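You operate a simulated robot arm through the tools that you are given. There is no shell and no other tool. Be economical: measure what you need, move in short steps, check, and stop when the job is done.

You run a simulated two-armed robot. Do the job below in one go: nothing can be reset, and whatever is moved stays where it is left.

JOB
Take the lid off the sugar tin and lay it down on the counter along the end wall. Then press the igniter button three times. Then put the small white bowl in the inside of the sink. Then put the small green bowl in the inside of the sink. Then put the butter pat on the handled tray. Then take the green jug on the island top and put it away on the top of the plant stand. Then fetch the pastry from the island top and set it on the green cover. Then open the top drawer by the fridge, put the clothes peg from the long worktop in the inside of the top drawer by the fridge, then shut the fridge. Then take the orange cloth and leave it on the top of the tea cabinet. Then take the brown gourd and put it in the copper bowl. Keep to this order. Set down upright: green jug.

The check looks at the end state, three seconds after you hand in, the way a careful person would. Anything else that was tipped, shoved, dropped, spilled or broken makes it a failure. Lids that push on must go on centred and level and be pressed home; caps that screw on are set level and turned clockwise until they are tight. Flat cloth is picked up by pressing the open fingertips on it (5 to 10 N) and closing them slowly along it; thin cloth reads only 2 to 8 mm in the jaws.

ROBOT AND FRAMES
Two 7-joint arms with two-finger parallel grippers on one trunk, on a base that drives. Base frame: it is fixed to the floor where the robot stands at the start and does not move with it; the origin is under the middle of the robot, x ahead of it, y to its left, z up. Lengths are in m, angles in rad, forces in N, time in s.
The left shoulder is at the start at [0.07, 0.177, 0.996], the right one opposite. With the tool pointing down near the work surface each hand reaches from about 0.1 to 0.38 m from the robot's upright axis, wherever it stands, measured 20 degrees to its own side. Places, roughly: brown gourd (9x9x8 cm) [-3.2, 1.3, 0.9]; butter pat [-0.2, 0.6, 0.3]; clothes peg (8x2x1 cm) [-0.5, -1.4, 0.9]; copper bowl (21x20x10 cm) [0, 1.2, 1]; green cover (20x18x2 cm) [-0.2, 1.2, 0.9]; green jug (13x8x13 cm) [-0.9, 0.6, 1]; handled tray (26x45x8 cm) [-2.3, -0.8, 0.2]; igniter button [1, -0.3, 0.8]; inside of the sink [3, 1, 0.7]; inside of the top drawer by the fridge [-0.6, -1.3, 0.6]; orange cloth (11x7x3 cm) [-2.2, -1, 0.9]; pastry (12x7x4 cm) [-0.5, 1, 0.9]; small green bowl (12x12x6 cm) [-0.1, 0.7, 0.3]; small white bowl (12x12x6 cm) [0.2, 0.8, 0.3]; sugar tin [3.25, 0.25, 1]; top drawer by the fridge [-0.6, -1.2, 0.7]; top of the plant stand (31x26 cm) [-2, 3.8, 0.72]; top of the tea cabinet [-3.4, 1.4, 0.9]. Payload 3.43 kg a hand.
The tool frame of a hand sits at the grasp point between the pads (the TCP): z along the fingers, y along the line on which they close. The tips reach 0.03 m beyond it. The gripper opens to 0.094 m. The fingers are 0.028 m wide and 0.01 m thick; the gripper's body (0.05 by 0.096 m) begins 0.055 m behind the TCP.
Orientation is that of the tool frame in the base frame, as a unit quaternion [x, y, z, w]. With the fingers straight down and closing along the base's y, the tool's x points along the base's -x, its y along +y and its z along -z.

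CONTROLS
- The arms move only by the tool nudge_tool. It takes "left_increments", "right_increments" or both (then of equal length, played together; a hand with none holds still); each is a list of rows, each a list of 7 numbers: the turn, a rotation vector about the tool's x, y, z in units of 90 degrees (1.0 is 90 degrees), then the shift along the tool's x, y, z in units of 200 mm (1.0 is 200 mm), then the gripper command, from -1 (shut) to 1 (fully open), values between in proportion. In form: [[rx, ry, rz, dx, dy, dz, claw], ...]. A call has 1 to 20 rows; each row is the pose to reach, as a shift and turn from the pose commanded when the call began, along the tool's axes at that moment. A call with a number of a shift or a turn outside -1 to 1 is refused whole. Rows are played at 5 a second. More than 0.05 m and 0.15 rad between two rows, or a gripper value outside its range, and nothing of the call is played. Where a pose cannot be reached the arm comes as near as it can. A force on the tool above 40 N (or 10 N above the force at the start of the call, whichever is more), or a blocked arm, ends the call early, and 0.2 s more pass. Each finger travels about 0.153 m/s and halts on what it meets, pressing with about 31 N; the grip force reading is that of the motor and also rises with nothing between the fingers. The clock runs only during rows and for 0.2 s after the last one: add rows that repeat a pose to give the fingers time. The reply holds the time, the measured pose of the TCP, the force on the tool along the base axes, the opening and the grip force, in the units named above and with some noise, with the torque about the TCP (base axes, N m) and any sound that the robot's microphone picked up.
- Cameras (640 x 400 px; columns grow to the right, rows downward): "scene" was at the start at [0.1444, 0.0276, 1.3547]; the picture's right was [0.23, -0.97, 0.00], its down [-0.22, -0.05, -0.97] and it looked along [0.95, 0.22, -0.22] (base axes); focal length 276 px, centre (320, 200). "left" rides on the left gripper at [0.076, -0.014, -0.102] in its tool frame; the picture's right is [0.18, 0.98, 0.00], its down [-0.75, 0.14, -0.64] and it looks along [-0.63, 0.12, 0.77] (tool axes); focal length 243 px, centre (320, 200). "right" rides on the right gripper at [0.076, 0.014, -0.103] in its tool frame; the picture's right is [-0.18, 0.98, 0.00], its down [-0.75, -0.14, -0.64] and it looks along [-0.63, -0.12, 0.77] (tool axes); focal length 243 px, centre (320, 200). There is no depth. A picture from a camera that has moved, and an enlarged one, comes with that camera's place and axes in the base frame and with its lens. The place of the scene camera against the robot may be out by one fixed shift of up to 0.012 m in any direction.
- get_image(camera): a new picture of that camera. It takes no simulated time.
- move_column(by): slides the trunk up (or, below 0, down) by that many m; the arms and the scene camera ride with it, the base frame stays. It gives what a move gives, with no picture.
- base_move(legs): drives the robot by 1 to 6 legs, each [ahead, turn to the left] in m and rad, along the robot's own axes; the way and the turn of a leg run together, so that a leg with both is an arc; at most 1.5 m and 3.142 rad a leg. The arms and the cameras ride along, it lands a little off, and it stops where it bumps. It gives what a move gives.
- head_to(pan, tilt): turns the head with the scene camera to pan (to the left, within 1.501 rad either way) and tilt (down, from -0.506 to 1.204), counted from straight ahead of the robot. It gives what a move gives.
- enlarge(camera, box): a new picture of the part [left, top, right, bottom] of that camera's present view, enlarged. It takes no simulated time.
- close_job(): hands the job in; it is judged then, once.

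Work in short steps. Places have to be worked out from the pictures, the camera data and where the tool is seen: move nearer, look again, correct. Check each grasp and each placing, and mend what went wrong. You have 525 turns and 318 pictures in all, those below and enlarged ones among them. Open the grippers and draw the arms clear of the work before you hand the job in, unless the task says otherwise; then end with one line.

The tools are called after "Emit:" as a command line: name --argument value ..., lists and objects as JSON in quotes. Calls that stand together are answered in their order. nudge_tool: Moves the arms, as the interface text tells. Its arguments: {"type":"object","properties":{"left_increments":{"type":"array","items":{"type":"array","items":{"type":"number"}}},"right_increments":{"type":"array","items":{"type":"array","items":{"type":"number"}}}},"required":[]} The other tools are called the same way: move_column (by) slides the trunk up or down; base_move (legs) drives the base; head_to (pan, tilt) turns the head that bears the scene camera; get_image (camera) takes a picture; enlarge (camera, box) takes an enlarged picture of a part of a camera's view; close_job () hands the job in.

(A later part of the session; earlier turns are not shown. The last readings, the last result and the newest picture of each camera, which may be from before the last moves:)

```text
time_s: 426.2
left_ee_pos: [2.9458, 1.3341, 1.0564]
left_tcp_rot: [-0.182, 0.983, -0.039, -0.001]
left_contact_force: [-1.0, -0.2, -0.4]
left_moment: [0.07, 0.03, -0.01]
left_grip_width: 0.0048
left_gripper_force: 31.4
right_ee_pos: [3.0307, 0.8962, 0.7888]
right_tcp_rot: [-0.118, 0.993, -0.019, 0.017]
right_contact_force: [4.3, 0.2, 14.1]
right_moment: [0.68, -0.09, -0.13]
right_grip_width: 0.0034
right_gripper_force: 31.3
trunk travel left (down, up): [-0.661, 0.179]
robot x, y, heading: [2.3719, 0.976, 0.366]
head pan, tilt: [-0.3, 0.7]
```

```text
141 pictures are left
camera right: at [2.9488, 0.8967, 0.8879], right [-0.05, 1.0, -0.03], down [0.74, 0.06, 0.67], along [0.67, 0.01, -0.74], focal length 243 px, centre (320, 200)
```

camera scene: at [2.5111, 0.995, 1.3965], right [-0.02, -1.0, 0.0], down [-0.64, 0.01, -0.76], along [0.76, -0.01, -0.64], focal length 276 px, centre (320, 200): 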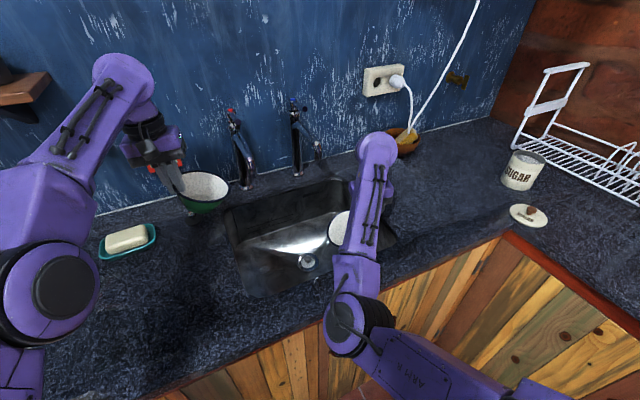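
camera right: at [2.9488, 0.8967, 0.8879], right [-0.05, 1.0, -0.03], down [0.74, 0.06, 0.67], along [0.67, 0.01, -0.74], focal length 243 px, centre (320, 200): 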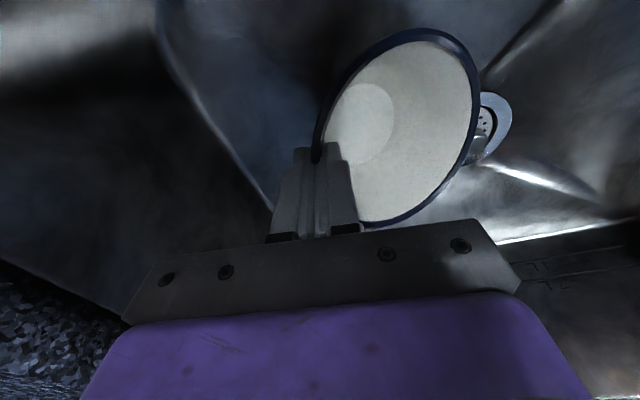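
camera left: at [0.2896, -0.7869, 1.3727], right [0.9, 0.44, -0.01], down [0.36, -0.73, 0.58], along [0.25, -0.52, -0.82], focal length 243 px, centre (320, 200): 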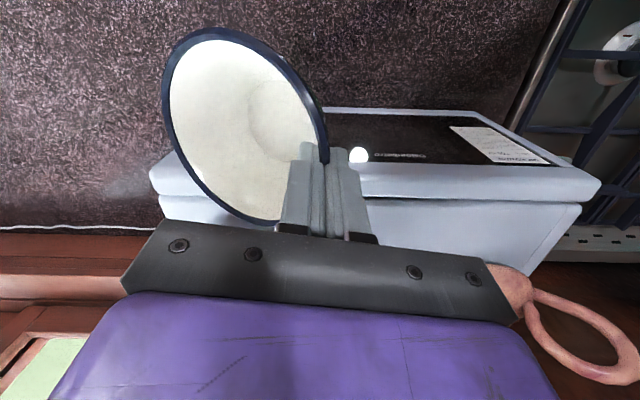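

Bottom contact (14 N). I open slowly and rise.

Emit:
nudge_tool --right_increments '[[0, 0, 0, 0, 0, 0, -0.8], [0, 0, 0, 0, 0, 0, -0.5], [0, 0, 0, 0, 0, 0, 0], [0, 0, 0, 0, 0, 0, 0.3], [0, 0, 0, 0, 0, 0, 0.3]]'

Emit:
nudge_tool --right_increments '[[0, 0, 0, 0, 0, -0.15, 0.3], [0, 0, 0, 0, 0, -0.35, 0.3], [0, 0, 0, 0, 0, -0.55, 0.3], [0, 0, 0, 0, 0, -0.75, 0.3], [0, 0, 0, 0, 0, -0.95, 0.3]]'

Emit:
get_image --camera "right"

```text
time_s: 427.4
left_ee_pos: [2.9477, 1.3324, 1.0553]
left_tcp_rot: [-0.182, 0.983, -0.039, -0.003]
left_contact_force: [0.4, -0.4, -1.1]
left_moment: [0.06, 0.01, 0.0]
left_grip_width: 0.0047
left_gripper_force: 31.1
right_ee_pos: [3.0283, 0.8949, 0.7817]
right_tcp_rot: [-0.119, 0.993, -0.023, 0.011]
right_contact_force: [-0.3, -0.5, 0.5]
right_moment: [0.04, -0.01, 0.02]
right_grip_width: 0.0609
right_gripper_force: 0.1
trunk travel left (down, up): [-0.661, 0.179]
robot x, y, heading: [2.3762, 0.9772, 0.367]
head pan, tilt: [-0.3, 0.7]
```

```text
time_s: 428.6
left_ee_pos: [2.9477, 1.3328, 1.0569]
left_tcp_rot: [-0.182, 0.983, -0.038, -0.003]
left_contact_force: [0.3, 0.0, -1.4]
left_moment: [0.09, 0.01, 0.04]
left_grip_width: 0.0048
left_gripper_force: 31.0
right_ee_pos: [3.0388, 0.9098, 0.9542]
right_tcp_rot: [-0.129, 0.992, -0.013, 0.004]
right_contact_force: [-0.7, 0.1, 0.7]
right_moment: [0.01, -0.01, -0.01]
right_grip_width: 0.0611
right_gripper_force: 0.1
right hand out of reach, approached as far as the arm can: row 4, 5
trunk travel left (down, up): [-0.661, 0.179]
robot x, y, heading: [2.3748, 0.9747, 0.368]
head pan, tilt: [-0.3, 0.7]
```

```text
140 pictures are left
camera right: at [2.9596, 0.9073, 1.0573], right [-0.07, 1.0, -0.02], down [0.76, 0.07, 0.65], along [0.65, 0.03, -0.76], focal length 243 px, centre (320, 200)
```

right: 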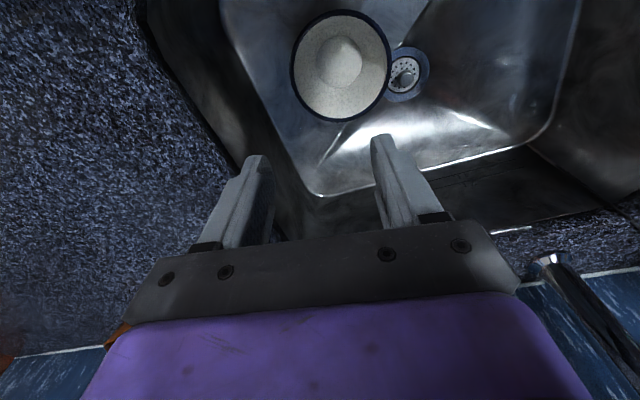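

White bowl sits in the sink. Now the green: back 5 cm, turn −0.26 to bring the left hand over the left half of the sink.

Emit:
base_move --legs '[[-0.06, 0], [0, -0.26]]'

Emit:
get_image --camera "left"

Emit:
get_image --camera "scene"

```text
time_s: 430.4
left_ee_pos: [2.9667, 1.1531, 1.0544]
left_tcp_rot: [-0.052, 0.998, -0.038, -0.009]
left_contact_force: [0.7, -0.6, -2.5]
left_moment: [0.06, 0.02, 0.0]
left_grip_width: 0.0049
left_gripper_force: 31.2
right_ee_pos: [2.9445, 0.7206, 0.955]
right_tcp_rot: [0.001, 1.0, -0.014, 0.003]
right_contact_force: [0.6, -0.2, 0.4]
right_moment: [0.03, 0.01, 0.02]
right_grip_width: 0.0611
right_gripper_force: 0.0
trunk travel left (down, up): [-0.661, 0.179]
robot x, y, heading: [2.3202, 0.9523, 0.107]
head pan, tilt: [-0.3, 0.7]
```

```text
139 pictures are left
camera left: at [2.8938, 1.1399, 1.1588], right [-0.29, 0.96, -0.07], down [0.74, 0.27, 0.61], along [0.61, 0.12, -0.79], focal length 243 px, centre (320, 200)
```

left: 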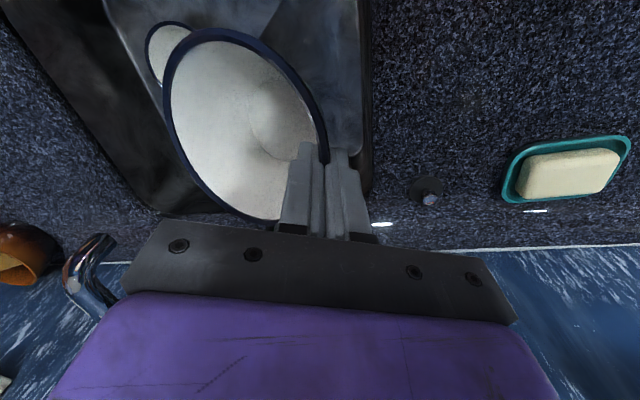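

```text
138 pictures are left
camera scene: at [2.4577, 0.9514, 1.3963], right [-0.19, -0.98, 0.0], down [-0.63, 0.12, -0.76], along [0.75, -0.15, -0.64], focal length 276 px, centre (320, 200)
```

scene: 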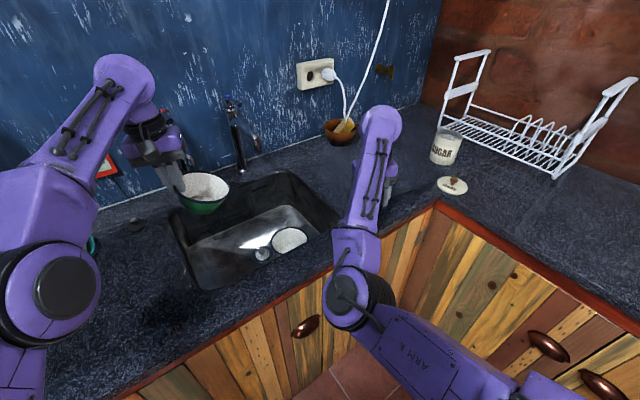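

I turn −0.035 more to clear the left edge and lower the left hand with the arm.

Emit:
base_move --legs '[[0, -0.035]]'

Emit:
nudge_tool --left_increments '[[0, 0, 0, 0, 0, 0.15, -1], [0, 0, 0, 0, 0, 0.3, -1], [0, 0, 0, 0, 0, 0.45, -1], [0, 0, 0, 0, 0, 0.6, -1], [0, 0, 0, 0, 0, 0.75, -1]]'

Emit:
get_image --camera "left"

```text
time_s: 431.2
left_ee_pos: [2.9719, 1.1314, 1.0551]
left_tcp_rot: [-0.035, 0.999, -0.038, -0.009]
left_contact_force: [0.6, -0.2, -1.1]
left_moment: [0.04, 0.01, 0.0]
left_grip_width: 0.0049
left_gripper_force: 31.1
right_ee_pos: [2.9351, 0.6988, 0.956]
right_tcp_rot: [0.019, 1.0, -0.016, 0.002]
right_contact_force: [-0.3, 0.1, 0.4]
right_moment: [-0.03, -0.01, -0.01]
right_grip_width: 0.061
right_gripper_force: 0.0
trunk travel left (down, up): [-0.661, 0.179]
robot x, y, heading: [2.3189, 0.9575, 0.069]
head pan, tilt: [-0.3, 0.7]
```

```text
time_s: 432.4
left_ee_pos: [2.9685, 1.1184, 0.9048]
left_tcp_rot: [-0.035, 0.999, -0.038, -0.01]
left_contact_force: [0.7, 0.5, -1.9]
left_moment: [0.03, -0.02, 0.0]
left_grip_width: 0.0044
left_gripper_force: 30.9
right_ee_pos: [2.9364, 0.6999, 0.9535]
right_tcp_rot: [0.019, 1.0, -0.015, 0.002]
right_contact_force: [0.2, -0.3, -1.1]
right_moment: [0.04, -0.01, 0.05]
right_grip_width: 0.0612
right_gripper_force: 0.1
trunk travel left (down, up): [-0.661, 0.179]
robot x, y, heading: [2.3201, 0.9566, 0.072]
head pan, tilt: [-0.3, 0.7]
```

```text
137 pictures are left
camera left: at [2.8961, 1.1084, 1.0094], right [-0.25, 0.96, -0.07], down [0.75, 0.24, 0.61], along [0.61, 0.1, -0.79], focal length 243 px, centre (320, 200)
```

left: 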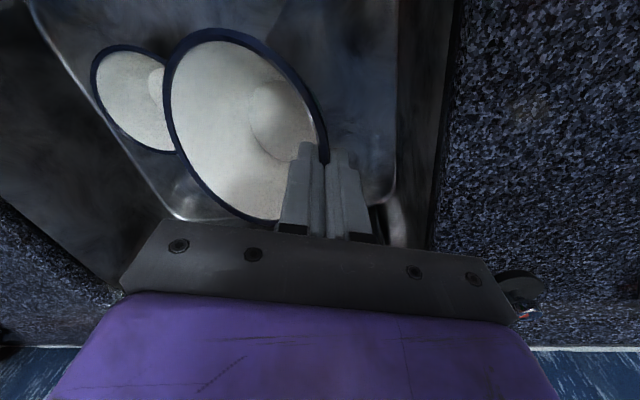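

Emit:
nudge_tool --left_increments '[[0, 0, 0, 0, 0.05, 0.1, -1], [0, 0, 0, 0, 0.1, 0.2, -1], [0, 0, 0, 0, 0.1, 0.3, -1], [0, 0, 0, 0, 0.1, 0.38, -1], [0, 0, 0, 0, 0.1, 0.46, -1], [0, 0, 0, 0, 0.1, 0.52, -1], [0, 0, 0, 0, 0.1, 0.58, -1], [0, 0, 0, 0, 0.1, 0.64, -1]]'

Emit:
get_image --camera "left"

```text
time_s: 434.2
left_ee_pos: [2.9676, 1.1287, 0.7795]
left_tcp_rot: [-0.037, 0.999, -0.039, -0.004]
left_contact_force: [1.2, 3.2, 16.3]
left_moment: [-0.76, -0.25, 0.15]
left_grip_width: 0.0049
left_gripper_force: 31.3
right_ee_pos: [2.9343, 0.6996, 0.9574]
right_tcp_rot: [0.018, 1.0, -0.014, 0.004]
right_contact_force: [0.0, 0.9, 0.0]
right_moment: [0.01, -0.03, 0.01]
right_grip_width: 0.0612
right_gripper_force: 0.0
trunk travel left (down, up): [-0.661, 0.179]
robot x, y, heading: [2.3236, 0.9551, 0.074]
head pan, tilt: [-0.3, 0.7]
```

```text
136 pictures are left
camera left: at [2.8934, 1.1187, 0.8844], right [-0.25, 0.96, -0.07], down [0.75, 0.24, 0.62], along [0.62, 0.1, -0.78], focal length 243 px, centre (320, 200)
```

left: 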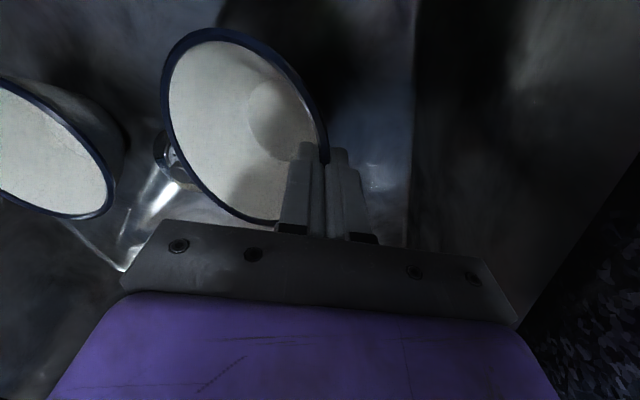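

Bottom contact (16 N), clear of the white bowl. I release and rise.

Emit:
nudge_tool --left_increments '[[0, 0, 0, 0, 0, 0, -0.8], [0, 0, 0, 0, 0, 0, -0.5], [0, 0, 0, 0, 0, 0, 0], [0, 0, 0, 0, 0, 0, 0.3], [0, 0, 0, 0, 0, 0, 0.3]]'

Emit:
nudge_tool --left_increments '[[0, 0, 0, 0, 0, -0.2, 0.3], [0, 0, 0, 0, 0, -0.4, 0.3], [0, 0, 0, 0, 0, -0.6, 0.3], [0, 0, 0, 0, 0, -0.8, 0.3], [0, 0, 0, 0, 0, -1, 0.3]]'

Emit:
move_column --by 0.17

Emit:
get_image --camera "left"

```text
time_s: 435.4
left_ee_pos: [2.9674, 1.1291, 0.7766]
left_tcp_rot: [-0.035, 0.999, -0.037, -0.009]
left_contact_force: [0.8, -0.3, -0.3]
left_moment: [-0.03, -0.02, -0.03]
left_grip_width: 0.0612
left_gripper_force: 0.1
right_ee_pos: [2.9355, 0.6984, 0.9548]
right_tcp_rot: [0.019, 1.0, -0.015, 0.003]
right_contact_force: [0.5, 0.2, 0.2]
right_moment: [0.01, 0.05, 0.01]
right_grip_width: 0.0609
right_gripper_force: 0.0
trunk travel left (down, up): [-0.661, 0.179]
robot x, y, heading: [2.3191, 0.9571, 0.069]
head pan, tilt: [-0.3, 0.7]
```

```text
time_s: 436.6
left_ee_pos: [2.9679, 1.1459, 0.9755]
left_tcp_rot: [-0.033, 0.999, -0.039, -0.01]
left_contact_force: [-0.3, -0.1, -0.1]
left_moment: [-0.01, 0.01, -0.01]
left_grip_width: 0.0612
left_gripper_force: 0.0
right_ee_pos: [2.9354, 0.699, 0.956]
right_tcp_rot: [0.019, 1.0, -0.014, 0.004]
right_contact_force: [0.5, -0.1, 0.9]
right_moment: [-0.01, -0.04, 0.0]
right_grip_width: 0.0613
right_gripper_force: 0.0
trunk travel left (down, up): [-0.661, 0.179]
robot x, y, heading: [2.3187, 0.9613, 0.071]
head pan, tilt: [-0.3, 0.7]
```

```text
time_s: 438.5
left_ee_pos: [2.9693, 1.1451, 1.1452]
left_tcp_rot: [-0.035, 0.999, -0.038, -0.008]
left_contact_force: [-0.6, -0.1, 0.2]
left_moment: [0.01, 0.0, 0.01]
left_grip_width: 0.0611
left_gripper_force: 0.1
right_ee_pos: [2.9352, 0.7, 1.1249]
right_tcp_rot: [0.018, 1.0, -0.015, 0.003]
right_contact_force: [-0.2, 1.7, 0.1]
right_moment: [0.03, -0.01, 0.02]
right_grip_width: 0.061
right_gripper_force: 0.0
trunk travel left (down, up): [-0.831, 0.009]
robot x, y, heading: [2.3217, 0.9545, 0.072]
head pan, tilt: [-0.3, 0.7]
```

```text
135 pictures are left
camera left: at [2.8962, 1.1347, 1.249], right [-0.25, 0.96, -0.07], down [0.75, 0.24, 0.61], along [0.61, 0.1, -0.79], focal length 243 px, centre (320, 200)
```

left: 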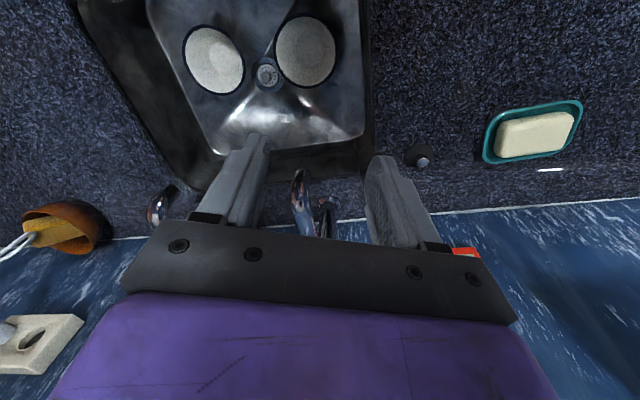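

Both bowls are in the sink. Next the butter pat. I go back out: turn, reverse to the door axis, face away from the door, reverse through it.

Emit:
base_move --legs '[[0, -0.9], [-0.53, 0], [0, 1.28]]'

Emit:
head_to --pan 0 --tilt 0.8

Emit:
get_image --camera "scene"

```text
time_s: 447.1
left_ee_pos: [2.4982, 1.7614, 1.1448]
left_tcp_rot: [-0.224, 0.974, -0.039, -0.001]
left_contact_force: [-0.5, -0.3, -0.5]
left_moment: [0.03, 0.01, 0.01]
left_grip_width: 0.0611
left_gripper_force: 0.0
right_ee_pos: [2.6347, 1.3336, 1.1252]
right_tcp_rot: [-0.171, 0.985, -0.014, 0.006]
right_contact_force: [0.4, 0.2, -0.5]
right_moment: [0.0, -0.02, 0.01]
right_grip_width: 0.0611
right_gripper_force: 0.1
trunk travel left (down, up): [-0.831, 0.009]
robot x, y, heading: [1.9658, 1.3441, 0.453]
head pan, tilt: [-0.3, 0.7]
```

```text
time_s: 447.9
left_ee_pos: [2.4984, 1.7615, 1.1451]
left_tcp_rot: [-0.224, 0.974, -0.039, -0.001]
left_contact_force: [-0.6, 0.0, 0.4]
left_moment: [0.0, -0.01, 0.02]
left_grip_width: 0.0612
left_gripper_force: 0.1
right_ee_pos: [2.6344, 1.3336, 1.1236]
right_tcp_rot: [-0.171, 0.985, -0.013, 0.006]
right_contact_force: [0.6, 0.9, -0.6]
right_moment: [0.0, 0.0, 0.0]
right_grip_width: 0.061
right_gripper_force: 0.0
trunk travel left (down, up): [-0.831, 0.009]
robot x, y, heading: [1.9668, 1.346, 0.45]
head pan, tilt: [0.0, 0.799]
```

```text
134 pictures are left
camera scene: at [2.0883, 1.4078, 1.5583], right [0.44, -0.9, 0.0], down [-0.65, -0.31, -0.7], along [0.63, 0.3, -0.72], focal length 276 px, centre (320, 200)
```

scene: 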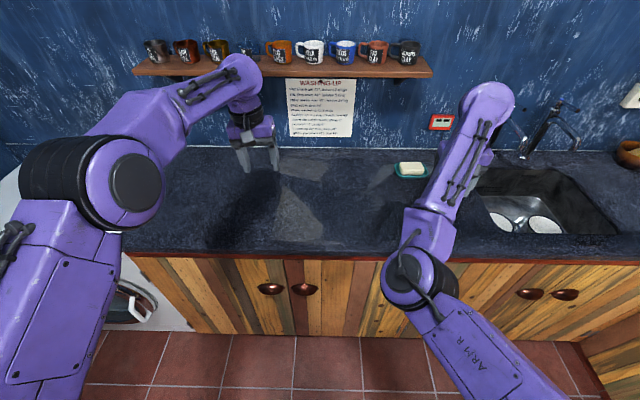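

Emit:
nudge_tool --left_increments '[[0, 0, 0, -0.1, -0.1, 0.05, 0.3], [0, 0, 0, -0.2, -0.2, 0.1, 0.3], [0, 0, 0, -0.3, -0.3, 0.1, 0.3], [0, 0, 0, -0.4, -0.4, 0.1, 0.3]]'

Emit:
base_move --legs '[[-0.6, 0], [-0.6, 0]]'

```text
time_s: 448.9
left_ee_pos: [2.5439, 1.6781, 1.1149]
left_tcp_rot: [-0.223, 0.974, -0.037, -0.003]
left_contact_force: [0.8, 0.3, -0.2]
left_moment: [-0.03, 0.01, 0.01]
left_grip_width: 0.0608
left_gripper_force: 0.0
left hand out of reach, approached as far as the arm can: row 2, 3, 4
right_ee_pos: [2.6363, 1.3322, 1.1227]
right_tcp_rot: [-0.17, 0.985, -0.012, 0.004]
right_contact_force: [0.2, 0.2, 0.2]
right_moment: [0.02, 0.04, -0.03]
right_grip_width: 0.0613
right_gripper_force: 0.0
trunk travel left (down, up): [-0.831, 0.009]
robot x, y, heading: [1.9673, 1.3419, 0.448]
head pan, tilt: [0.0, 0.799]
```

```text
time_s: 455.3
left_ee_pos: [1.4541, 1.1462, 1.113]
left_tcp_rot: [-0.222, 0.974, -0.038, -0.003]
left_contact_force: [-0.3, 0.6, -0.4]
left_moment: [0.05, 0.02, 0.0]
left_grip_width: 0.0609
left_gripper_force: 0.1
right_ee_pos: [1.5469, 0.8011, 1.1244]
right_tcp_rot: [-0.17, 0.985, -0.013, 0.006]
right_contact_force: [0.5, 0.3, 0.0]
right_moment: [0.0, 0.05, 0.01]
right_grip_width: 0.0612
right_gripper_force: 0.0
trunk travel left (down, up): [-0.831, 0.009]
robot x, y, heading: [0.8775, 0.8117, 0.449]
head pan, tilt: [0.0, 0.799]
```

Back in the kitchen. I drive along the verified route to the corridor in front of the butter (target u≈0.23, v≈−0.3), facing the island.

Emit:
base_move --legs '[[-0.02, 0], [0, -1.57], [0.25, 0], [0, -1.15], [0.98, 0], [0, -1.99]]'

Emit:
move_column --by -0.4

Emit:
get_image --camera "scene"

```text
time_s: 473.8
left_ee_pos: [-0.0474, 0.4222, 1.1144]
left_tcp_rot: [0.847, -0.53, 0.029, -0.026]
left_contact_force: [0.2, -0.1, 0.3]
left_moment: [0.0, 0.01, -0.01]
left_grip_width: 0.0612
left_gripper_force: 0.2
right_ee_pos: [0.297, 0.5166, 1.1251]
right_tcp_rot: [0.818, -0.575, 0.005, -0.013]
right_contact_force: [-0.3, -0.7, -0.4]
right_moment: [0.0, 0.0, 0.01]
right_grip_width: 0.0612
right_gripper_force: 0.0
trunk travel left (down, up): [-0.831, 0.009]
robot x, y, heading: [0.2895, -0.1496, 2.027]
head pan, tilt: [0.0, 0.799]
```

```text
time_s: 477.6
left_ee_pos: [-0.0464, 0.4224, 0.7145]
left_tcp_rot: [0.847, -0.53, 0.029, -0.026]
left_contact_force: [0.7, 0.7, 0.2]
left_moment: [0.01, -0.01, 0.0]
left_grip_width: 0.0612
left_gripper_force: 0.1
right_ee_pos: [0.2978, 0.5157, 0.7253]
right_tcp_rot: [0.818, -0.575, 0.005, -0.014]
right_contact_force: [0.1, -0.3, -0.1]
right_moment: [0.05, 0.02, -0.01]
right_grip_width: 0.0613
right_gripper_force: 0.2
trunk travel left (down, up): [-0.431, 0.409]
robot x, y, heading: [0.2884, -0.153, 2.028]
head pan, tilt: [0.0, 0.799]
```

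```text
133 pictures are left
camera scene: at [0.235, -0.0267, 1.1583], right [0.9, 0.44, 0.0], down [0.31, -0.64, -0.7], along [-0.31, 0.63, -0.72], focal length 276 px, centre (320, 200)
```

scene: 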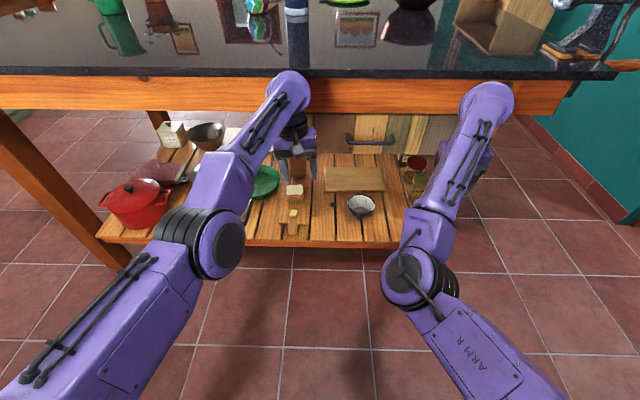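

Butter at ≈(−0.21,0.62). I raise the right hand 10 cm relative, lower the trunk, turn +0.065 and approach with the left hand.

Emit:
nudge_tool --right_increments '[[0, 0, 0, 0, 0, -0.2, 0.3], [0, 0, 0, 0, 0, -0.4, 0.3], [0, 0, 0, 0, 0, -0.5, 0.3]]'

Emit:
move_column --by -0.33

Emit:
base_move --legs '[[0, 0.065], [0.2, 0]]'

Emit:
get_image --camera "left"

```text
time_s: 478.4
left_ee_pos: [-0.0477, 0.4209, 0.7157]
left_tcp_rot: [0.847, -0.529, 0.029, -0.027]
left_contact_force: [-0.4, 0.0, -0.2]
left_moment: [-0.01, 0.01, 0.0]
left_grip_width: 0.0613
left_gripper_force: 0.0
right_ee_pos: [0.2961, 0.5284, 0.8222]
right_tcp_rot: [0.819, -0.574, 0.005, -0.014]
right_contact_force: [0.5, 1.4, 0.9]
right_moment: [0.02, 0.0, -0.02]
right_grip_width: 0.0609
right_gripper_force: 0.1
right hand out of reach, approached as far as the arm can: row 1, 2, 3
trunk travel left (down, up): [-0.431, 0.409]
robot x, y, heading: [0.2878, -0.1494, 2.02]
head pan, tilt: [0.0, 0.799]
```

```text
time_s: 481.7
left_ee_pos: [-0.0467, 0.4219, 0.3841]
left_tcp_rot: [0.847, -0.53, 0.028, -0.026]
left_contact_force: [0.0, 0.1, 0.8]
left_moment: [0.02, 0.02, -0.03]
left_grip_width: 0.061
left_gripper_force: 0.0
right_ee_pos: [0.2955, 0.528, 0.4928]
right_tcp_rot: [0.818, -0.576, 0.005, -0.014]
right_contact_force: [0.4, 0.3, 0.4]
right_moment: [0.01, 0.06, 0.02]
right_grip_width: 0.0613
right_gripper_force: 0.1
trunk travel left (down, up): [-0.101, 0.739]
robot x, y, heading: [0.2899, -0.1509, 2.025]
head pan, tilt: [0.0, 0.799]
```

```text
time_s: 483.4
left_ee_pos: [-0.131, 0.4911, 0.3949]
left_tcp_rot: [0.862, -0.506, 0.026, -0.028]
left_contact_force: [-0.9, -0.4, 0.3]
left_moment: [0.04, -0.04, -0.02]
left_grip_width: 0.0609
left_gripper_force: 0.0
right_ee_pos: [0.2015, 0.613, 0.4932]
right_tcp_rot: [0.837, -0.547, 0.007, -0.012]
right_contact_force: [0.0, 0.0, -0.6]
right_moment: [0.01, -0.05, -0.01]
right_grip_width: 0.0609
right_gripper_force: 0.1
trunk travel left (down, up): [-0.101, 0.739]
robot x, y, heading: [0.2345, -0.0579, 2.065]
head pan, tilt: [0.0, 0.799]
stopped in leg 2: the robot was blocked; the commanded pose is now the measured one
```

```text
132 pictures are left
camera left: at [-0.0884, 0.4305, 0.4992], right [-0.77, -0.64, -0.07], down [-0.54, 0.57, 0.62], along [-0.36, 0.51, -0.78], focal length 243 px, centre (320, 200)
```

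left: 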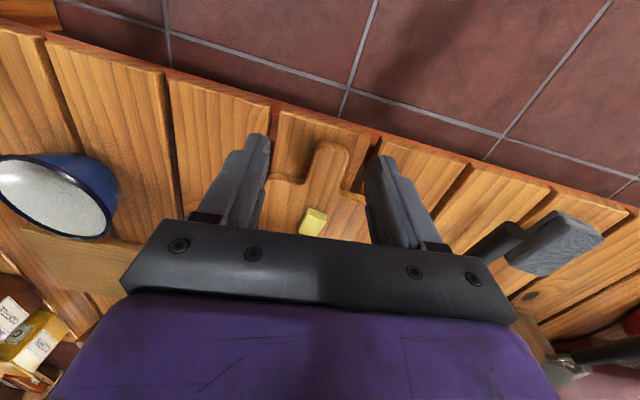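

Probably the raised right wrist met the drawer front. I back 5 cm, lower the right hand again and retry.

Emit:
base_move --legs '[[-0.06, 0]]'

Emit:
nudge_tool --right_increments '[[0, 0, 0, 0, 0, 0.2, 0.3], [0, 0, 0, 0, 0, 0.4, 0.3], [0, 0, 0, 0, 0, 0.55, 0.3]]'

Emit:
base_move --legs '[[0.18, 0]]'

Emit:
get_image --camera "left"

```text
time_s: 484.4
left_ee_pos: [-0.1054, 0.4427, 0.3837]
left_tcp_rot: [0.862, -0.505, 0.03, -0.024]
left_contact_force: [0.1, 0.0, 0.5]
left_moment: [-0.04, 0.02, 0.0]
left_grip_width: 0.0611
left_gripper_force: 0.0
right_ee_pos: [0.2278, 0.5662, 0.481]
right_tcp_rot: [0.837, -0.547, 0.012, -0.007]
right_contact_force: [0.1, 0.4, -0.6]
right_moment: [0.03, -0.02, 0.01]
right_grip_width: 0.061
right_gripper_force: 0.3
trunk travel left (down, up): [-0.101, 0.739]
robot x, y, heading: [0.2631, -0.1107, 2.075]
head pan, tilt: [0.0, 0.799]
```

```text
time_s: 485.2
left_ee_pos: [-0.1052, 0.4439, 0.3844]
left_tcp_rot: [0.862, -0.506, 0.029, -0.024]
left_contact_force: [-0.7, 0.3, 0.0]
left_moment: [-0.03, -0.04, 0.02]
left_grip_width: 0.0611
left_gripper_force: 0.1
right_ee_pos: [0.2316, 0.5652, 0.3723]
right_tcp_rot: [0.837, -0.547, 0.013, -0.007]
right_contact_force: [-0.1, 0.0, 0.3]
right_moment: [0.01, 0.0, 0.01]
right_grip_width: 0.0613
right_gripper_force: 0.1
trunk travel left (down, up): [-0.101, 0.739]
robot x, y, heading: [0.2644, -0.1102, 2.074]
head pan, tilt: [0.0, 0.799]
```

```text
time_s: 486.7
left_ee_pos: [-0.1964, 0.5991, 0.3832]
left_tcp_rot: [0.864, -0.502, 0.03, -0.025]
left_contact_force: [0.3, 0.7, -0.1]
left_moment: [0.02, 0.0, 0.01]
left_grip_width: 0.0612
left_gripper_force: 0.1
right_ee_pos: [0.1391, 0.7217, 0.3722]
right_tcp_rot: [0.839, -0.544, 0.013, -0.007]
right_contact_force: [0.7, 1.0, 0.6]
right_moment: [-0.02, -0.03, -0.01]
right_grip_width: 0.0612
right_gripper_force: 0.2
trunk travel left (down, up): [-0.101, 0.739]
robot x, y, heading: [0.1769, 0.0447, 2.083]
head pan, tilt: [0.0, 0.799]
```

```text
131 pictures are left
camera left: at [-0.1529, 0.539, 0.4888], right [-0.76, -0.65, -0.07], down [-0.54, 0.58, 0.61], along [-0.35, 0.5, -0.79], focal length 243 px, centre (320, 200)
```

left: 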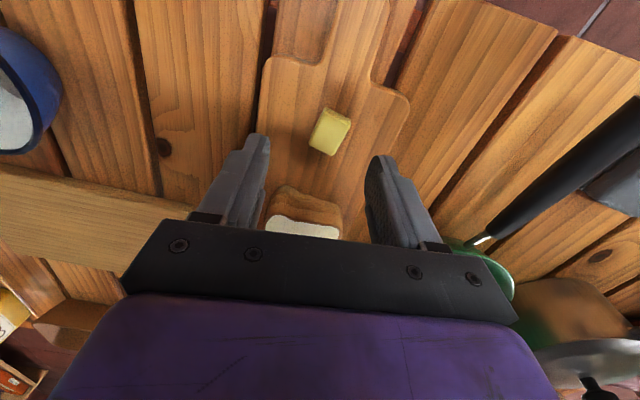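

Butter is right below the left hand. I raise the right hand 5 cm (keeping it off the blue bowl) and lower 8 cm.

Emit:
nudge_tool --right_increments '[[0, 0, 0, 0, 0, -0.15, 0.3], [0, 0, 0, 0, 0, -0.25, 0.3]]'

Emit:
move_column --by -0.08

Emit:
get_image --camera "left"

```text
time_s: 487.3
left_ee_pos: [-0.1963, 0.5989, 0.3826]
left_tcp_rot: [0.864, -0.502, 0.029, -0.025]
left_contact_force: [0.1, -0.5, -0.3]
left_moment: [-0.02, 0.01, 0.01]
left_grip_width: 0.0609
left_gripper_force: 0.1
right_ee_pos: [0.139, 0.7231, 0.4237]
right_tcp_rot: [0.839, -0.545, 0.013, -0.006]
right_contact_force: [-0.2, -0.1, -0.1]
right_moment: [0.01, -0.04, 0.01]
right_grip_width: 0.061
right_gripper_force: 0.0
trunk travel left (down, up): [-0.101, 0.739]
robot x, y, heading: [0.1746, 0.0451, 2.075]
head pan, tilt: [0.0, 0.799]
```

```text
time_s: 488.4
left_ee_pos: [-0.1971, 0.5989, 0.3092]
left_tcp_rot: [0.864, -0.502, 0.027, -0.027]
left_contact_force: [-0.8, 1.2, 19.4]
left_moment: [-0.14, 0.86, -0.04]
left_grip_width: 0.0606
left_gripper_force: 0.0
right_ee_pos: [0.1388, 0.7229, 0.346]
right_tcp_rot: [0.839, -0.544, 0.011, -0.007]
right_contact_force: [0.3, -0.1, 0.2]
right_moment: [0.02, -0.02, 0.01]
right_grip_width: 0.061
right_gripper_force: 0.0
trunk travel left (down, up): [-0.021, 0.819]
robot x, y, heading: [0.1789, 0.0459, 2.08]
head pan, tilt: [0.0, 0.799]
```

```text
130 pictures are left
camera left: at [-0.1528, 0.5384, 0.4127], right [-0.76, -0.65, -0.07], down [-0.54, 0.57, 0.62], along [-0.36, 0.51, -0.78], focal length 243 px, centre (320, 200)
```

left: 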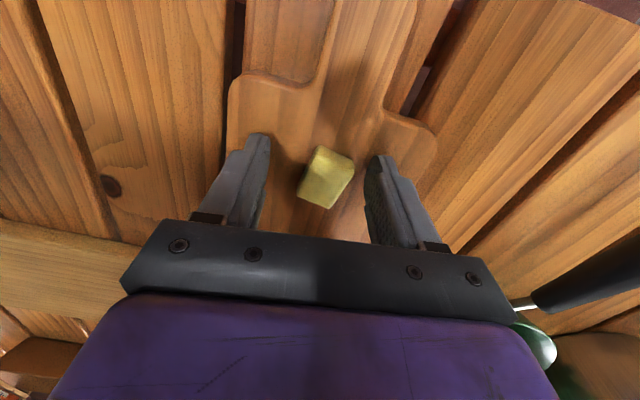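

Tips touch the board. I back off 4 mm and close on the butter.

Emit:
move_column --by 0.005

Emit:
nudge_tool --left_increments '[[0, 0, 0, 0, 0, 0, 0], [0, 0, 0, 0, 0, 0, -0.3], [0, 0, 0, 0, 0, 0, -0.6], [0, 0, 0, 0, 0, 0, -1], [0, 0, 0, 0, 0, 0, -1]]'

Emit:
move_column --by 0.08

Emit:
get_image --camera "left"

```text
time_s: 489.0
left_ee_pos: [-0.1953, 0.5983, 0.3092]
left_tcp_rot: [0.864, -0.502, 0.03, -0.025]
left_contact_force: [-0.9, 1.8, 7.8]
left_moment: [-0.06, 0.29, -0.01]
left_grip_width: 0.0607
left_gripper_force: 0.1
right_ee_pos: [0.1396, 0.7215, 0.3496]
right_tcp_rot: [0.838, -0.545, 0.012, -0.006]
right_contact_force: [0.3, 0.4, -0.3]
right_moment: [0.0, 0.0, 0.0]
right_grip_width: 0.061
right_gripper_force: 0.0
trunk travel left (down, up): [-0.026, 0.814]
robot x, y, heading: [0.1763, 0.0453, 2.079]
head pan, tilt: [0.0, 0.799]
```

```text
time_s: 490.2
left_ee_pos: [-0.1959, 0.5982, 0.3097]
left_tcp_rot: [0.864, -0.503, 0.029, -0.025]
left_contact_force: [-0.7, 0.5, 4.8]
left_moment: [0.02, -0.01, -0.02]
left_grip_width: 0.0107
left_gripper_force: 31.0
right_ee_pos: [0.1407, 0.7223, 0.3481]
right_tcp_rot: [0.839, -0.544, 0.013, -0.007]
right_contact_force: [-0.2, 0.0, -0.2]
right_moment: [0.01, -0.02, 0.01]
right_grip_width: 0.0614
right_gripper_force: 0.0
trunk travel left (down, up): [-0.026, 0.814]
robot x, y, heading: [0.1778, 0.0476, 2.076]
head pan, tilt: [0.0, 0.799]
```

```text
time_s: 491.4
left_ee_pos: [-0.1971, 0.5985, 0.3881]
left_tcp_rot: [0.864, -0.502, 0.03, -0.025]
left_contact_force: [0.5, -0.3, -0.7]
left_moment: [-0.01, -0.01, -0.01]
left_grip_width: 0.0067
left_gripper_force: 31.8
right_ee_pos: [0.1393, 0.7225, 0.4279]
right_tcp_rot: [0.838, -0.545, 0.013, -0.006]
right_contact_force: [-0.1, 0.4, 0.4]
right_moment: [-0.05, 0.0, 0.03]
right_grip_width: 0.0613
right_gripper_force: 0.1
trunk travel left (down, up): [-0.106, 0.734]
robot x, y, heading: [0.1743, 0.0435, 2.077]
head pan, tilt: [0.0, 0.799]
```

```text
129 pictures are left
camera left: at [-0.153, 0.5391, 0.4936], right [-0.76, -0.65, -0.07], down [-0.54, 0.58, 0.61], along [-0.35, 0.5, -0.79], focal length 243 px, centre (320, 200)
```

left: 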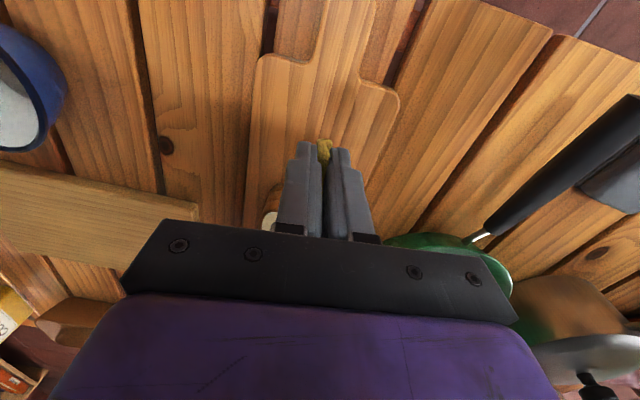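

The butter is soft and squeezes; I relax the grip slightly so it isn't crushed, and check that it still holds.

Emit:
nudge_tool --left_increments '[[0, 0, 0, 0, 0, 0, -0.85], [0, 0, 0, 0, 0, 0, -0.78]]'

Emit:
enlarge --camera "left" --box '[260, 110, 400, 220]'

```text
time_s: 492.0
left_ee_pos: [-0.195, 0.5984, 0.3889]
left_tcp_rot: [0.864, -0.502, 0.029, -0.025]
left_contact_force: [0.1, -0.5, -0.4]
left_moment: [-0.01, 0.03, 0.01]
left_grip_width: 0.0112
left_gripper_force: 0.8
right_ee_pos: [0.1376, 0.7232, 0.4303]
right_tcp_rot: [0.839, -0.544, 0.013, -0.007]
right_contact_force: [-0.8, -0.5, -0.3]
right_moment: [0.03, -0.01, 0.03]
right_grip_width: 0.0614
right_gripper_force: 0.0
trunk travel left (down, up): [-0.106, 0.734]
robot x, y, heading: [0.1775, 0.0468, 2.078]
head pan, tilt: [0.0, 0.799]
```

```text
3.64 times, centred on (330, 165) of left
camera zoom: at [-0.153, 0.539, 0.4938], right [-0.76, -0.65, -0.07], down [-0.54, 0.58, 0.61], along [-0.35, 0.5, -0.79], focal length 882 px, centre (284, 327)
```

zoom: 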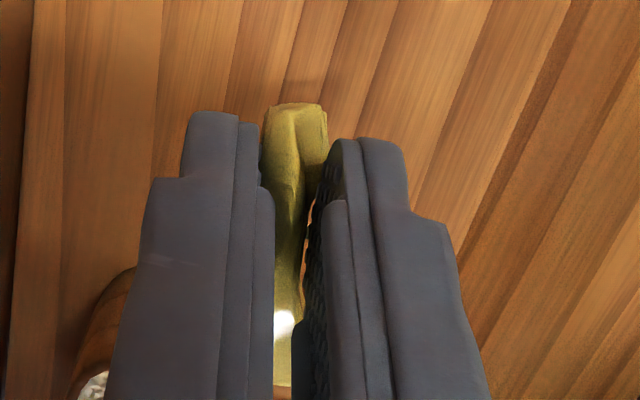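

It has deformed plastically and sticks to one pad; I close just to contact again.

Emit:
nudge_tool --left_increments '[[0, 0, 0, 0, 0, 0, -0.86], [0, 0, 0, 0, 0, 0, -0.88], [0, 0, 0, 0, 0, 0, -0.88]]'

Emit:
base_move --legs '[[-0.27, 0]]'

Emit:
enlarge --camera "left" --box '[260, 110, 400, 220]'

```text
time_s: 492.8
left_ee_pos: [-0.1959, 0.5969, 0.3899]
left_tcp_rot: [0.864, -0.502, 0.03, -0.025]
left_contact_force: [-0.1, -1.3, 0.5]
left_moment: [-0.01, 0.0, -0.02]
left_grip_width: 0.0081
left_gripper_force: 1.7
right_ee_pos: [0.1389, 0.722, 0.4287]
right_tcp_rot: [0.839, -0.545, 0.012, -0.007]
right_contact_force: [0.7, 0.3, 0.6]
right_moment: [-0.01, 0.0, -0.01]
right_grip_width: 0.061
right_gripper_force: 0.1
trunk travel left (down, up): [-0.106, 0.734]
robot x, y, heading: [0.1751, 0.0443, 2.084]
head pan, tilt: [0.0, 0.799]
```

```text
time_s: 494.7
left_ee_pos: [-0.0593, 0.364, 0.3892]
left_tcp_rot: [0.862, -0.505, 0.03, -0.026]
left_contact_force: [-0.1, 0.9, 0.0]
left_moment: [0.03, -0.03, 0.01]
left_grip_width: 0.0078
left_gripper_force: 1.7
right_ee_pos: [0.2753, 0.4851, 0.4289]
right_tcp_rot: [0.837, -0.547, 0.012, -0.006]
right_contact_force: [-0.2, -0.3, -0.3]
right_moment: [0.0, 0.01, -0.03]
right_grip_width: 0.0612
right_gripper_force: 0.1
trunk travel left (down, up): [-0.106, 0.734]
robot x, y, heading: [0.3126, -0.1937, 2.073]
head pan, tilt: [0.0, 0.799]
```

```text
3.64 times, centred on (330, 165) of left
camera zoom: at [-0.018, 0.3032, 0.4938], right [-0.77, -0.64, -0.07], down [-0.54, 0.58, 0.61], along [-0.35, 0.5, -0.79], focal length 882 px, centre (284, 327)
```

zoom: 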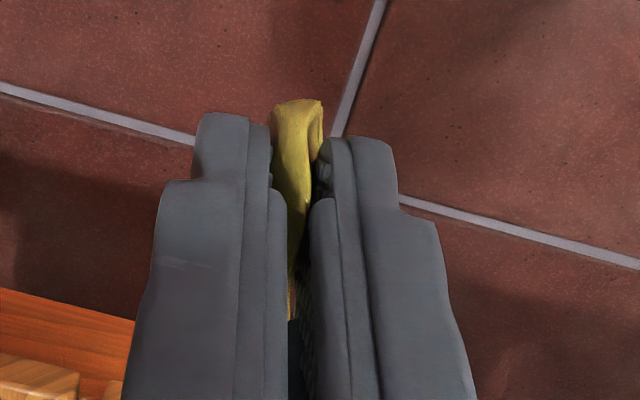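

The butter holds with a gentle grip. I raise the trunk, turn to face down the corridor and drive toward the sideboard with the tray.

Emit:
move_column --by 0.4

Emit:
move_column --by 0.3

Emit:
base_move --legs '[[0, 1.42], [1.3, 0]]'

Emit:
head_to --pan 0 --tilt 0.5

Emit:
get_image --camera "scene"

```text
time_s: 498.5
left_ee_pos: [-0.0602, 0.3639, 0.7887]
left_tcp_rot: [0.862, -0.505, 0.03, -0.026]
left_contact_force: [-1.1, 0.1, -0.9]
left_moment: [-0.01, -0.03, -0.02]
left_grip_width: 0.0063
left_gripper_force: 11.7
right_ee_pos: [0.2749, 0.4855, 0.8282]
right_tcp_rot: [0.837, -0.548, 0.013, -0.006]
right_contact_force: [-0.5, -1.4, 0.0]
right_moment: [0.01, -0.01, 0.03]
right_grip_width: 0.0613
right_gripper_force: 0.1
trunk travel left (down, up): [-0.506, 0.334]
robot x, y, heading: [0.3063, -0.1875, 2.074]
head pan, tilt: [0.0, 0.799]
```

```text
time_s: 501.5
left_ee_pos: [-0.0602, 0.3628, 1.0887]
left_tcp_rot: [0.862, -0.505, 0.03, -0.025]
left_contact_force: [-0.3, -0.5, -0.5]
left_moment: [0.03, 0.01, 0.01]
left_grip_width: 0.0064
left_gripper_force: 10.7
right_ee_pos: [0.2748, 0.4842, 1.1285]
right_tcp_rot: [0.837, -0.547, 0.013, -0.006]
right_contact_force: [0.0, -0.1, -0.4]
right_moment: [-0.01, -0.02, 0.0]
right_grip_width: 0.0609
right_gripper_force: 0.1
trunk travel left (down, up): [-0.806, 0.034]
robot x, y, heading: [0.3077, -0.1889, 2.07]
head pan, tilt: [0.0, 0.799]
```

```text
time_s: 511.4
left_ee_pos: [-1.5269, -0.8724, 1.0889]
left_tcp_rot: [0.985, 0.168, 0.006, -0.038]
left_contact_force: [0.7, -0.3, 0.2]
left_moment: [0.03, 0.04, 0.03]
left_grip_width: 0.0072
left_gripper_force: 1.1
right_ee_pos: [-1.5896, -0.5211, 1.1288]
right_tcp_rot: [0.993, 0.119, 0.006, -0.013]
right_contact_force: [0.6, 0.0, 1.0]
right_moment: [-0.02, -0.02, -0.02]
right_grip_width: 0.0612
right_gripper_force: 0.1
trunk travel left (down, up): [-0.806, 0.034]
robot x, y, heading: [-0.9126, -0.5985, -2.815]
head pan, tilt: [0.0, 0.799]
```

```text
time_s: 512.2
left_ee_pos: [-1.5286, -0.8723, 1.0887]
left_tcp_rot: [0.985, 0.167, 0.007, -0.038]
left_contact_force: [-0.2, -0.1, -0.5]
left_moment: [0.02, 0.03, -0.01]
left_grip_width: 0.0071
left_gripper_force: 0.6
right_ee_pos: [-1.5903, -0.5204, 1.1286]
right_tcp_rot: [0.993, 0.119, 0.006, -0.013]
right_contact_force: [-0.2, 0.5, 0.2]
right_moment: [0.01, 0.02, -0.01]
right_grip_width: 0.0611
right_gripper_force: 0.1
trunk travel left (down, up): [-0.806, 0.034]
robot x, y, heading: [-0.9186, -0.607, -2.811]
head pan, tilt: [0.0, 0.499]
```

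```text
126 pictures are left
camera scene: at [-1.0488, -0.6432, 1.5591], right [-0.32, 0.95, 0.0], down [0.45, 0.15, -0.88], along [-0.83, -0.28, -0.48], focal length 276 px, centre (320, 200)
```

scene: 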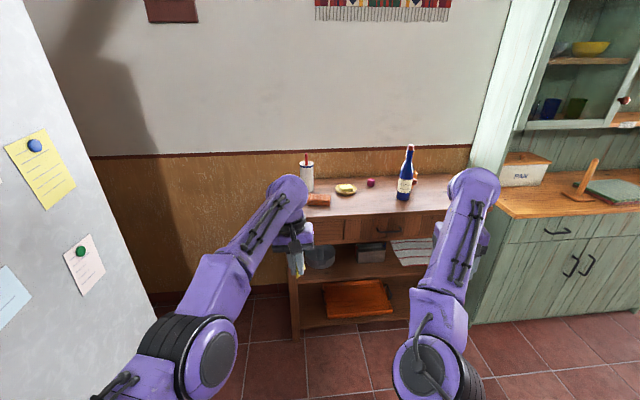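

I see the tray on the sideboard's lower shelf at ≈(−2.27,−0.82). I position in front of it, then lower.

Emit:
base_move --legs '[[0.15, 0], [0, -0.85], [0.48, 0], [0, 0.95]]'

Emit:
move_column --by -0.4

Emit:
move_column --by -0.36

Emit:
get_image --camera "scene"

```text
time_s: 520.8
left_ee_pos: [-2.0598, -0.7396, 1.0892]
left_tcp_rot: [0.975, 0.218, 0.005, -0.04]
left_contact_force: [0.4, 1.6, 0.1]
left_moment: [-0.02, 0.04, -0.01]
left_grip_width: 0.0067
left_gripper_force: 0.6
right_ee_pos: [-2.1587, -0.3971, 1.1289]
right_tcp_rot: [0.985, 0.17, 0.005, -0.013]
right_contact_force: [0.0, -0.3, 0.4]
right_moment: [-0.01, 0.02, -0.01]
right_grip_width: 0.0611
right_gripper_force: 0.0
trunk travel left (down, up): [-0.806, 0.034]
robot x, y, heading: [-1.4809, -0.4129, -2.709]
head pan, tilt: [0.0, 0.499]
```

```text
time_s: 524.6
left_ee_pos: [-2.0607, -0.741, 0.6898]
left_tcp_rot: [0.975, 0.218, 0.004, -0.039]
left_contact_force: [0.8, -0.3, -0.4]
left_moment: [-0.01, 0.0, 0.0]
left_grip_width: 0.0065
left_gripper_force: 1.5
right_ee_pos: [-2.1585, -0.3978, 0.7291]
right_tcp_rot: [0.985, 0.17, 0.004, -0.012]
right_contact_force: [0.3, 1.0, 0.0]
right_moment: [0.0, 0.03, 0.0]
right_grip_width: 0.0612
right_gripper_force: 0.0
trunk travel left (down, up): [-0.406, 0.434]
robot x, y, heading: [-1.4828, -0.413, -2.712]
head pan, tilt: [0.0, 0.499]
```

```text
time_s: 528.1
left_ee_pos: [-2.06, -0.7407, 0.3285]
left_tcp_rot: [0.975, 0.219, 0.005, -0.039]
left_contact_force: [-0.1, 0.1, -0.2]
left_moment: [0.02, 0.04, -0.02]
left_grip_width: 0.0065
left_gripper_force: 0.9
right_ee_pos: [-2.1583, -0.3972, 0.3694]
right_tcp_rot: [0.985, 0.171, 0.006, -0.014]
right_contact_force: [1.1, 0.2, -0.5]
right_moment: [-0.01, 0.0, -0.03]
right_grip_width: 0.0611
right_gripper_force: 0.2
trunk travel left (down, up): [-0.046, 0.794]
robot x, y, heading: [-1.4875, -0.4153, -2.715]
head pan, tilt: [0.0, 0.499]
```

```text
125 pictures are left
camera scene: at [-1.6073, -0.4637, 0.7992], right [-0.42, 0.91, 0.0], down [0.43, 0.2, -0.88], along [-0.8, -0.37, -0.48], focal length 276 px, centre (320, 200)
```

scene: 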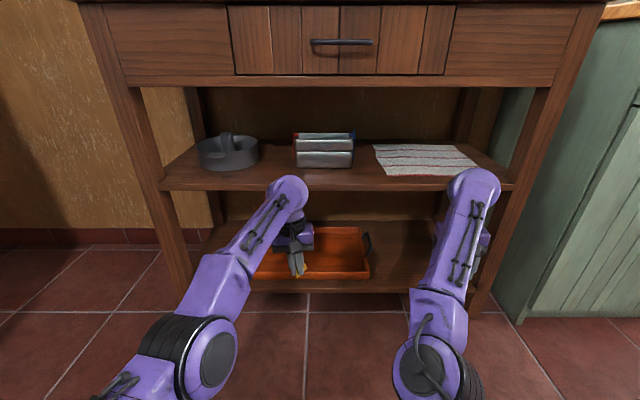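

The tray is right ahead. I pitch the left hand ~40° forward while extending 12 cm and lowering 6 cm, to reach in under the middle shelf.

Emit:
nudge_tool --left_increments '[[0, -0.06, 0, -0.06, 0, 0.02, -0.88], [0, -0.12, 0, -0.13, 0, 0.05, -0.88], [0, -0.18, 0, -0.2, 0, 0.09, -0.88], [0, -0.24, 0, -0.28, 0, 0.13, -0.88], [0, -0.3, 0, -0.36, 0, 0.17, -0.88], [0, -0.36, 0, -0.44, 0, 0.2, -0.88], [0, -0.42, 0, -0.52, 0, 0.22, -0.88], [0, -0.46, 0, -0.6, 0, 0.25, -0.88]]'

Emit:
get_image --camera "scene"

Emit:
get_image --camera "left"

```text
time_s: 529.9
left_ee_pos: [-2.1765, -0.7883, 0.2771]
left_tcp_rot: [0.914, 0.218, -0.34, 0.042]
left_contact_force: [-0.2, -0.2, -0.7]
left_moment: [0.01, 0.01, -0.02]
left_grip_width: 0.0066
left_gripper_force: 1.3
left hand out of reach, approached as far as the arm can: row 1, 2, 3, 4, 5, 6, 7, 8
right_ee_pos: [-2.1592, -0.3975, 0.3688]
right_tcp_rot: [0.985, 0.17, 0.004, -0.013]
right_contact_force: [-1.1, -0.6, 0.5]
right_moment: [-0.01, -0.04, -0.04]
right_grip_width: 0.061
right_gripper_force: 0.0
trunk travel left (down, up): [-0.046, 0.794]
robot x, y, heading: [-1.4814, -0.4122, -2.709]
head pan, tilt: [0.0, 0.499]
```

```text
124 pictures are left
camera scene: at [-1.6073, -0.4637, 0.7992], right [-0.42, 0.91, 0.0], down [0.43, 0.2, -0.88], along [-0.8, -0.37, -0.48], focal length 276 px, centre (320, 200)
```

scene: 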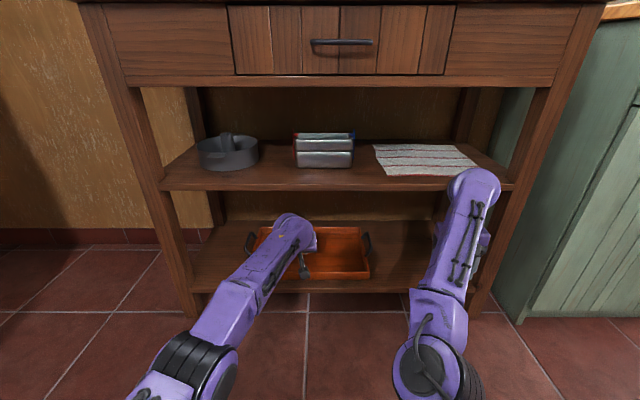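

```text
123 pictures are left
camera left: at [-2.0681, -0.7242, 0.3077], right [0.54, -0.82, -0.19], down [-0.06, -0.26, 0.96], along [-0.84, -0.51, -0.19], focal length 243 px, centre (320, 200)
```

left: 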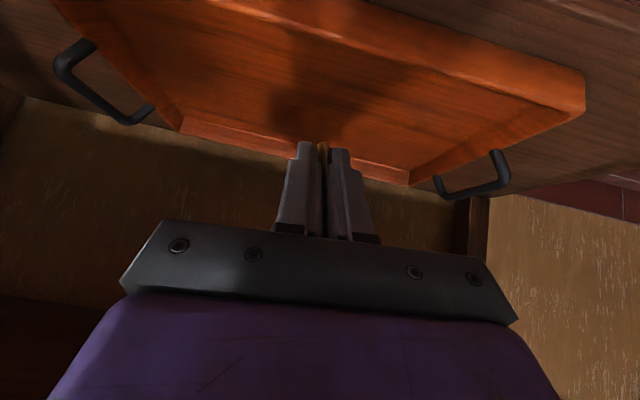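

The hand is above the tray's front part. I advance 6 cm, lower the last 4.5 cm of the trunk, and look.

Emit:
base_move --legs '[[0.06, 0]]'

Emit:
move_column --by -0.044

Emit:
get_image --camera "left"

```text
time_s: 530.9
left_ee_pos: [-2.2313, -0.8134, 0.2774]
left_tcp_rot: [0.914, 0.217, -0.339, 0.041]
left_contact_force: [0.2, -0.6, 0.1]
left_moment: [0.01, -0.03, -0.03]
left_grip_width: 0.0066
left_gripper_force: 0.7
right_ee_pos: [-2.214, -0.4228, 0.3692]
right_tcp_rot: [0.985, 0.169, 0.004, -0.013]
right_contact_force: [0.0, -0.1, 0.2]
right_moment: [0.01, -0.03, 0.0]
right_grip_width: 0.0612
right_gripper_force: 0.1
trunk travel left (down, up): [-0.046, 0.794]
robot x, y, heading: [-1.5364, -0.4409, -2.711]
head pan, tilt: [0.0, 0.499]
```

```text
time_s: 531.7
left_ee_pos: [-2.2323, -0.8137, 0.2331]
left_tcp_rot: [0.914, 0.217, -0.34, 0.04]
left_contact_force: [0.2, 0.1, 0.4]
left_moment: [0.0, -0.02, 0.01]
left_grip_width: 0.0064
left_gripper_force: 0.8
right_ee_pos: [-2.2144, -0.4232, 0.3249]
right_tcp_rot: [0.985, 0.169, 0.005, -0.013]
right_contact_force: [-1.1, -0.4, -0.2]
right_moment: [0.02, -0.01, -0.02]
right_grip_width: 0.0612
right_gripper_force: 0.0
trunk travel left (down, up): [-0.002, 0.838]
robot x, y, heading: [-1.5379, -0.4376, -2.713]
head pan, tilt: [0.0, 0.499]
```

```text
122 pictures are left
camera left: at [-2.1234, -0.7492, 0.2638], right [0.54, -0.82, -0.19], down [-0.06, -0.26, 0.96], along [-0.84, -0.51, -0.19], focal length 243 px, centre (320, 200)
```

left: 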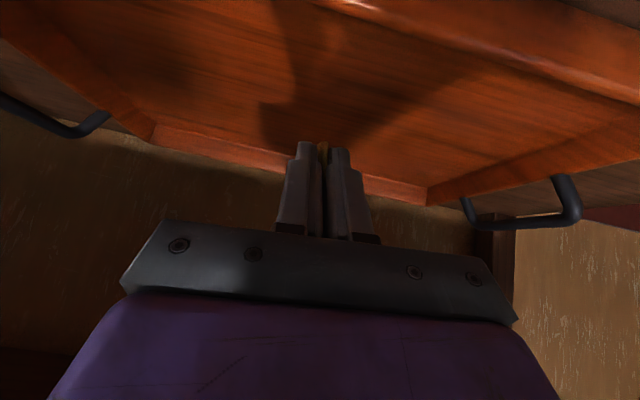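

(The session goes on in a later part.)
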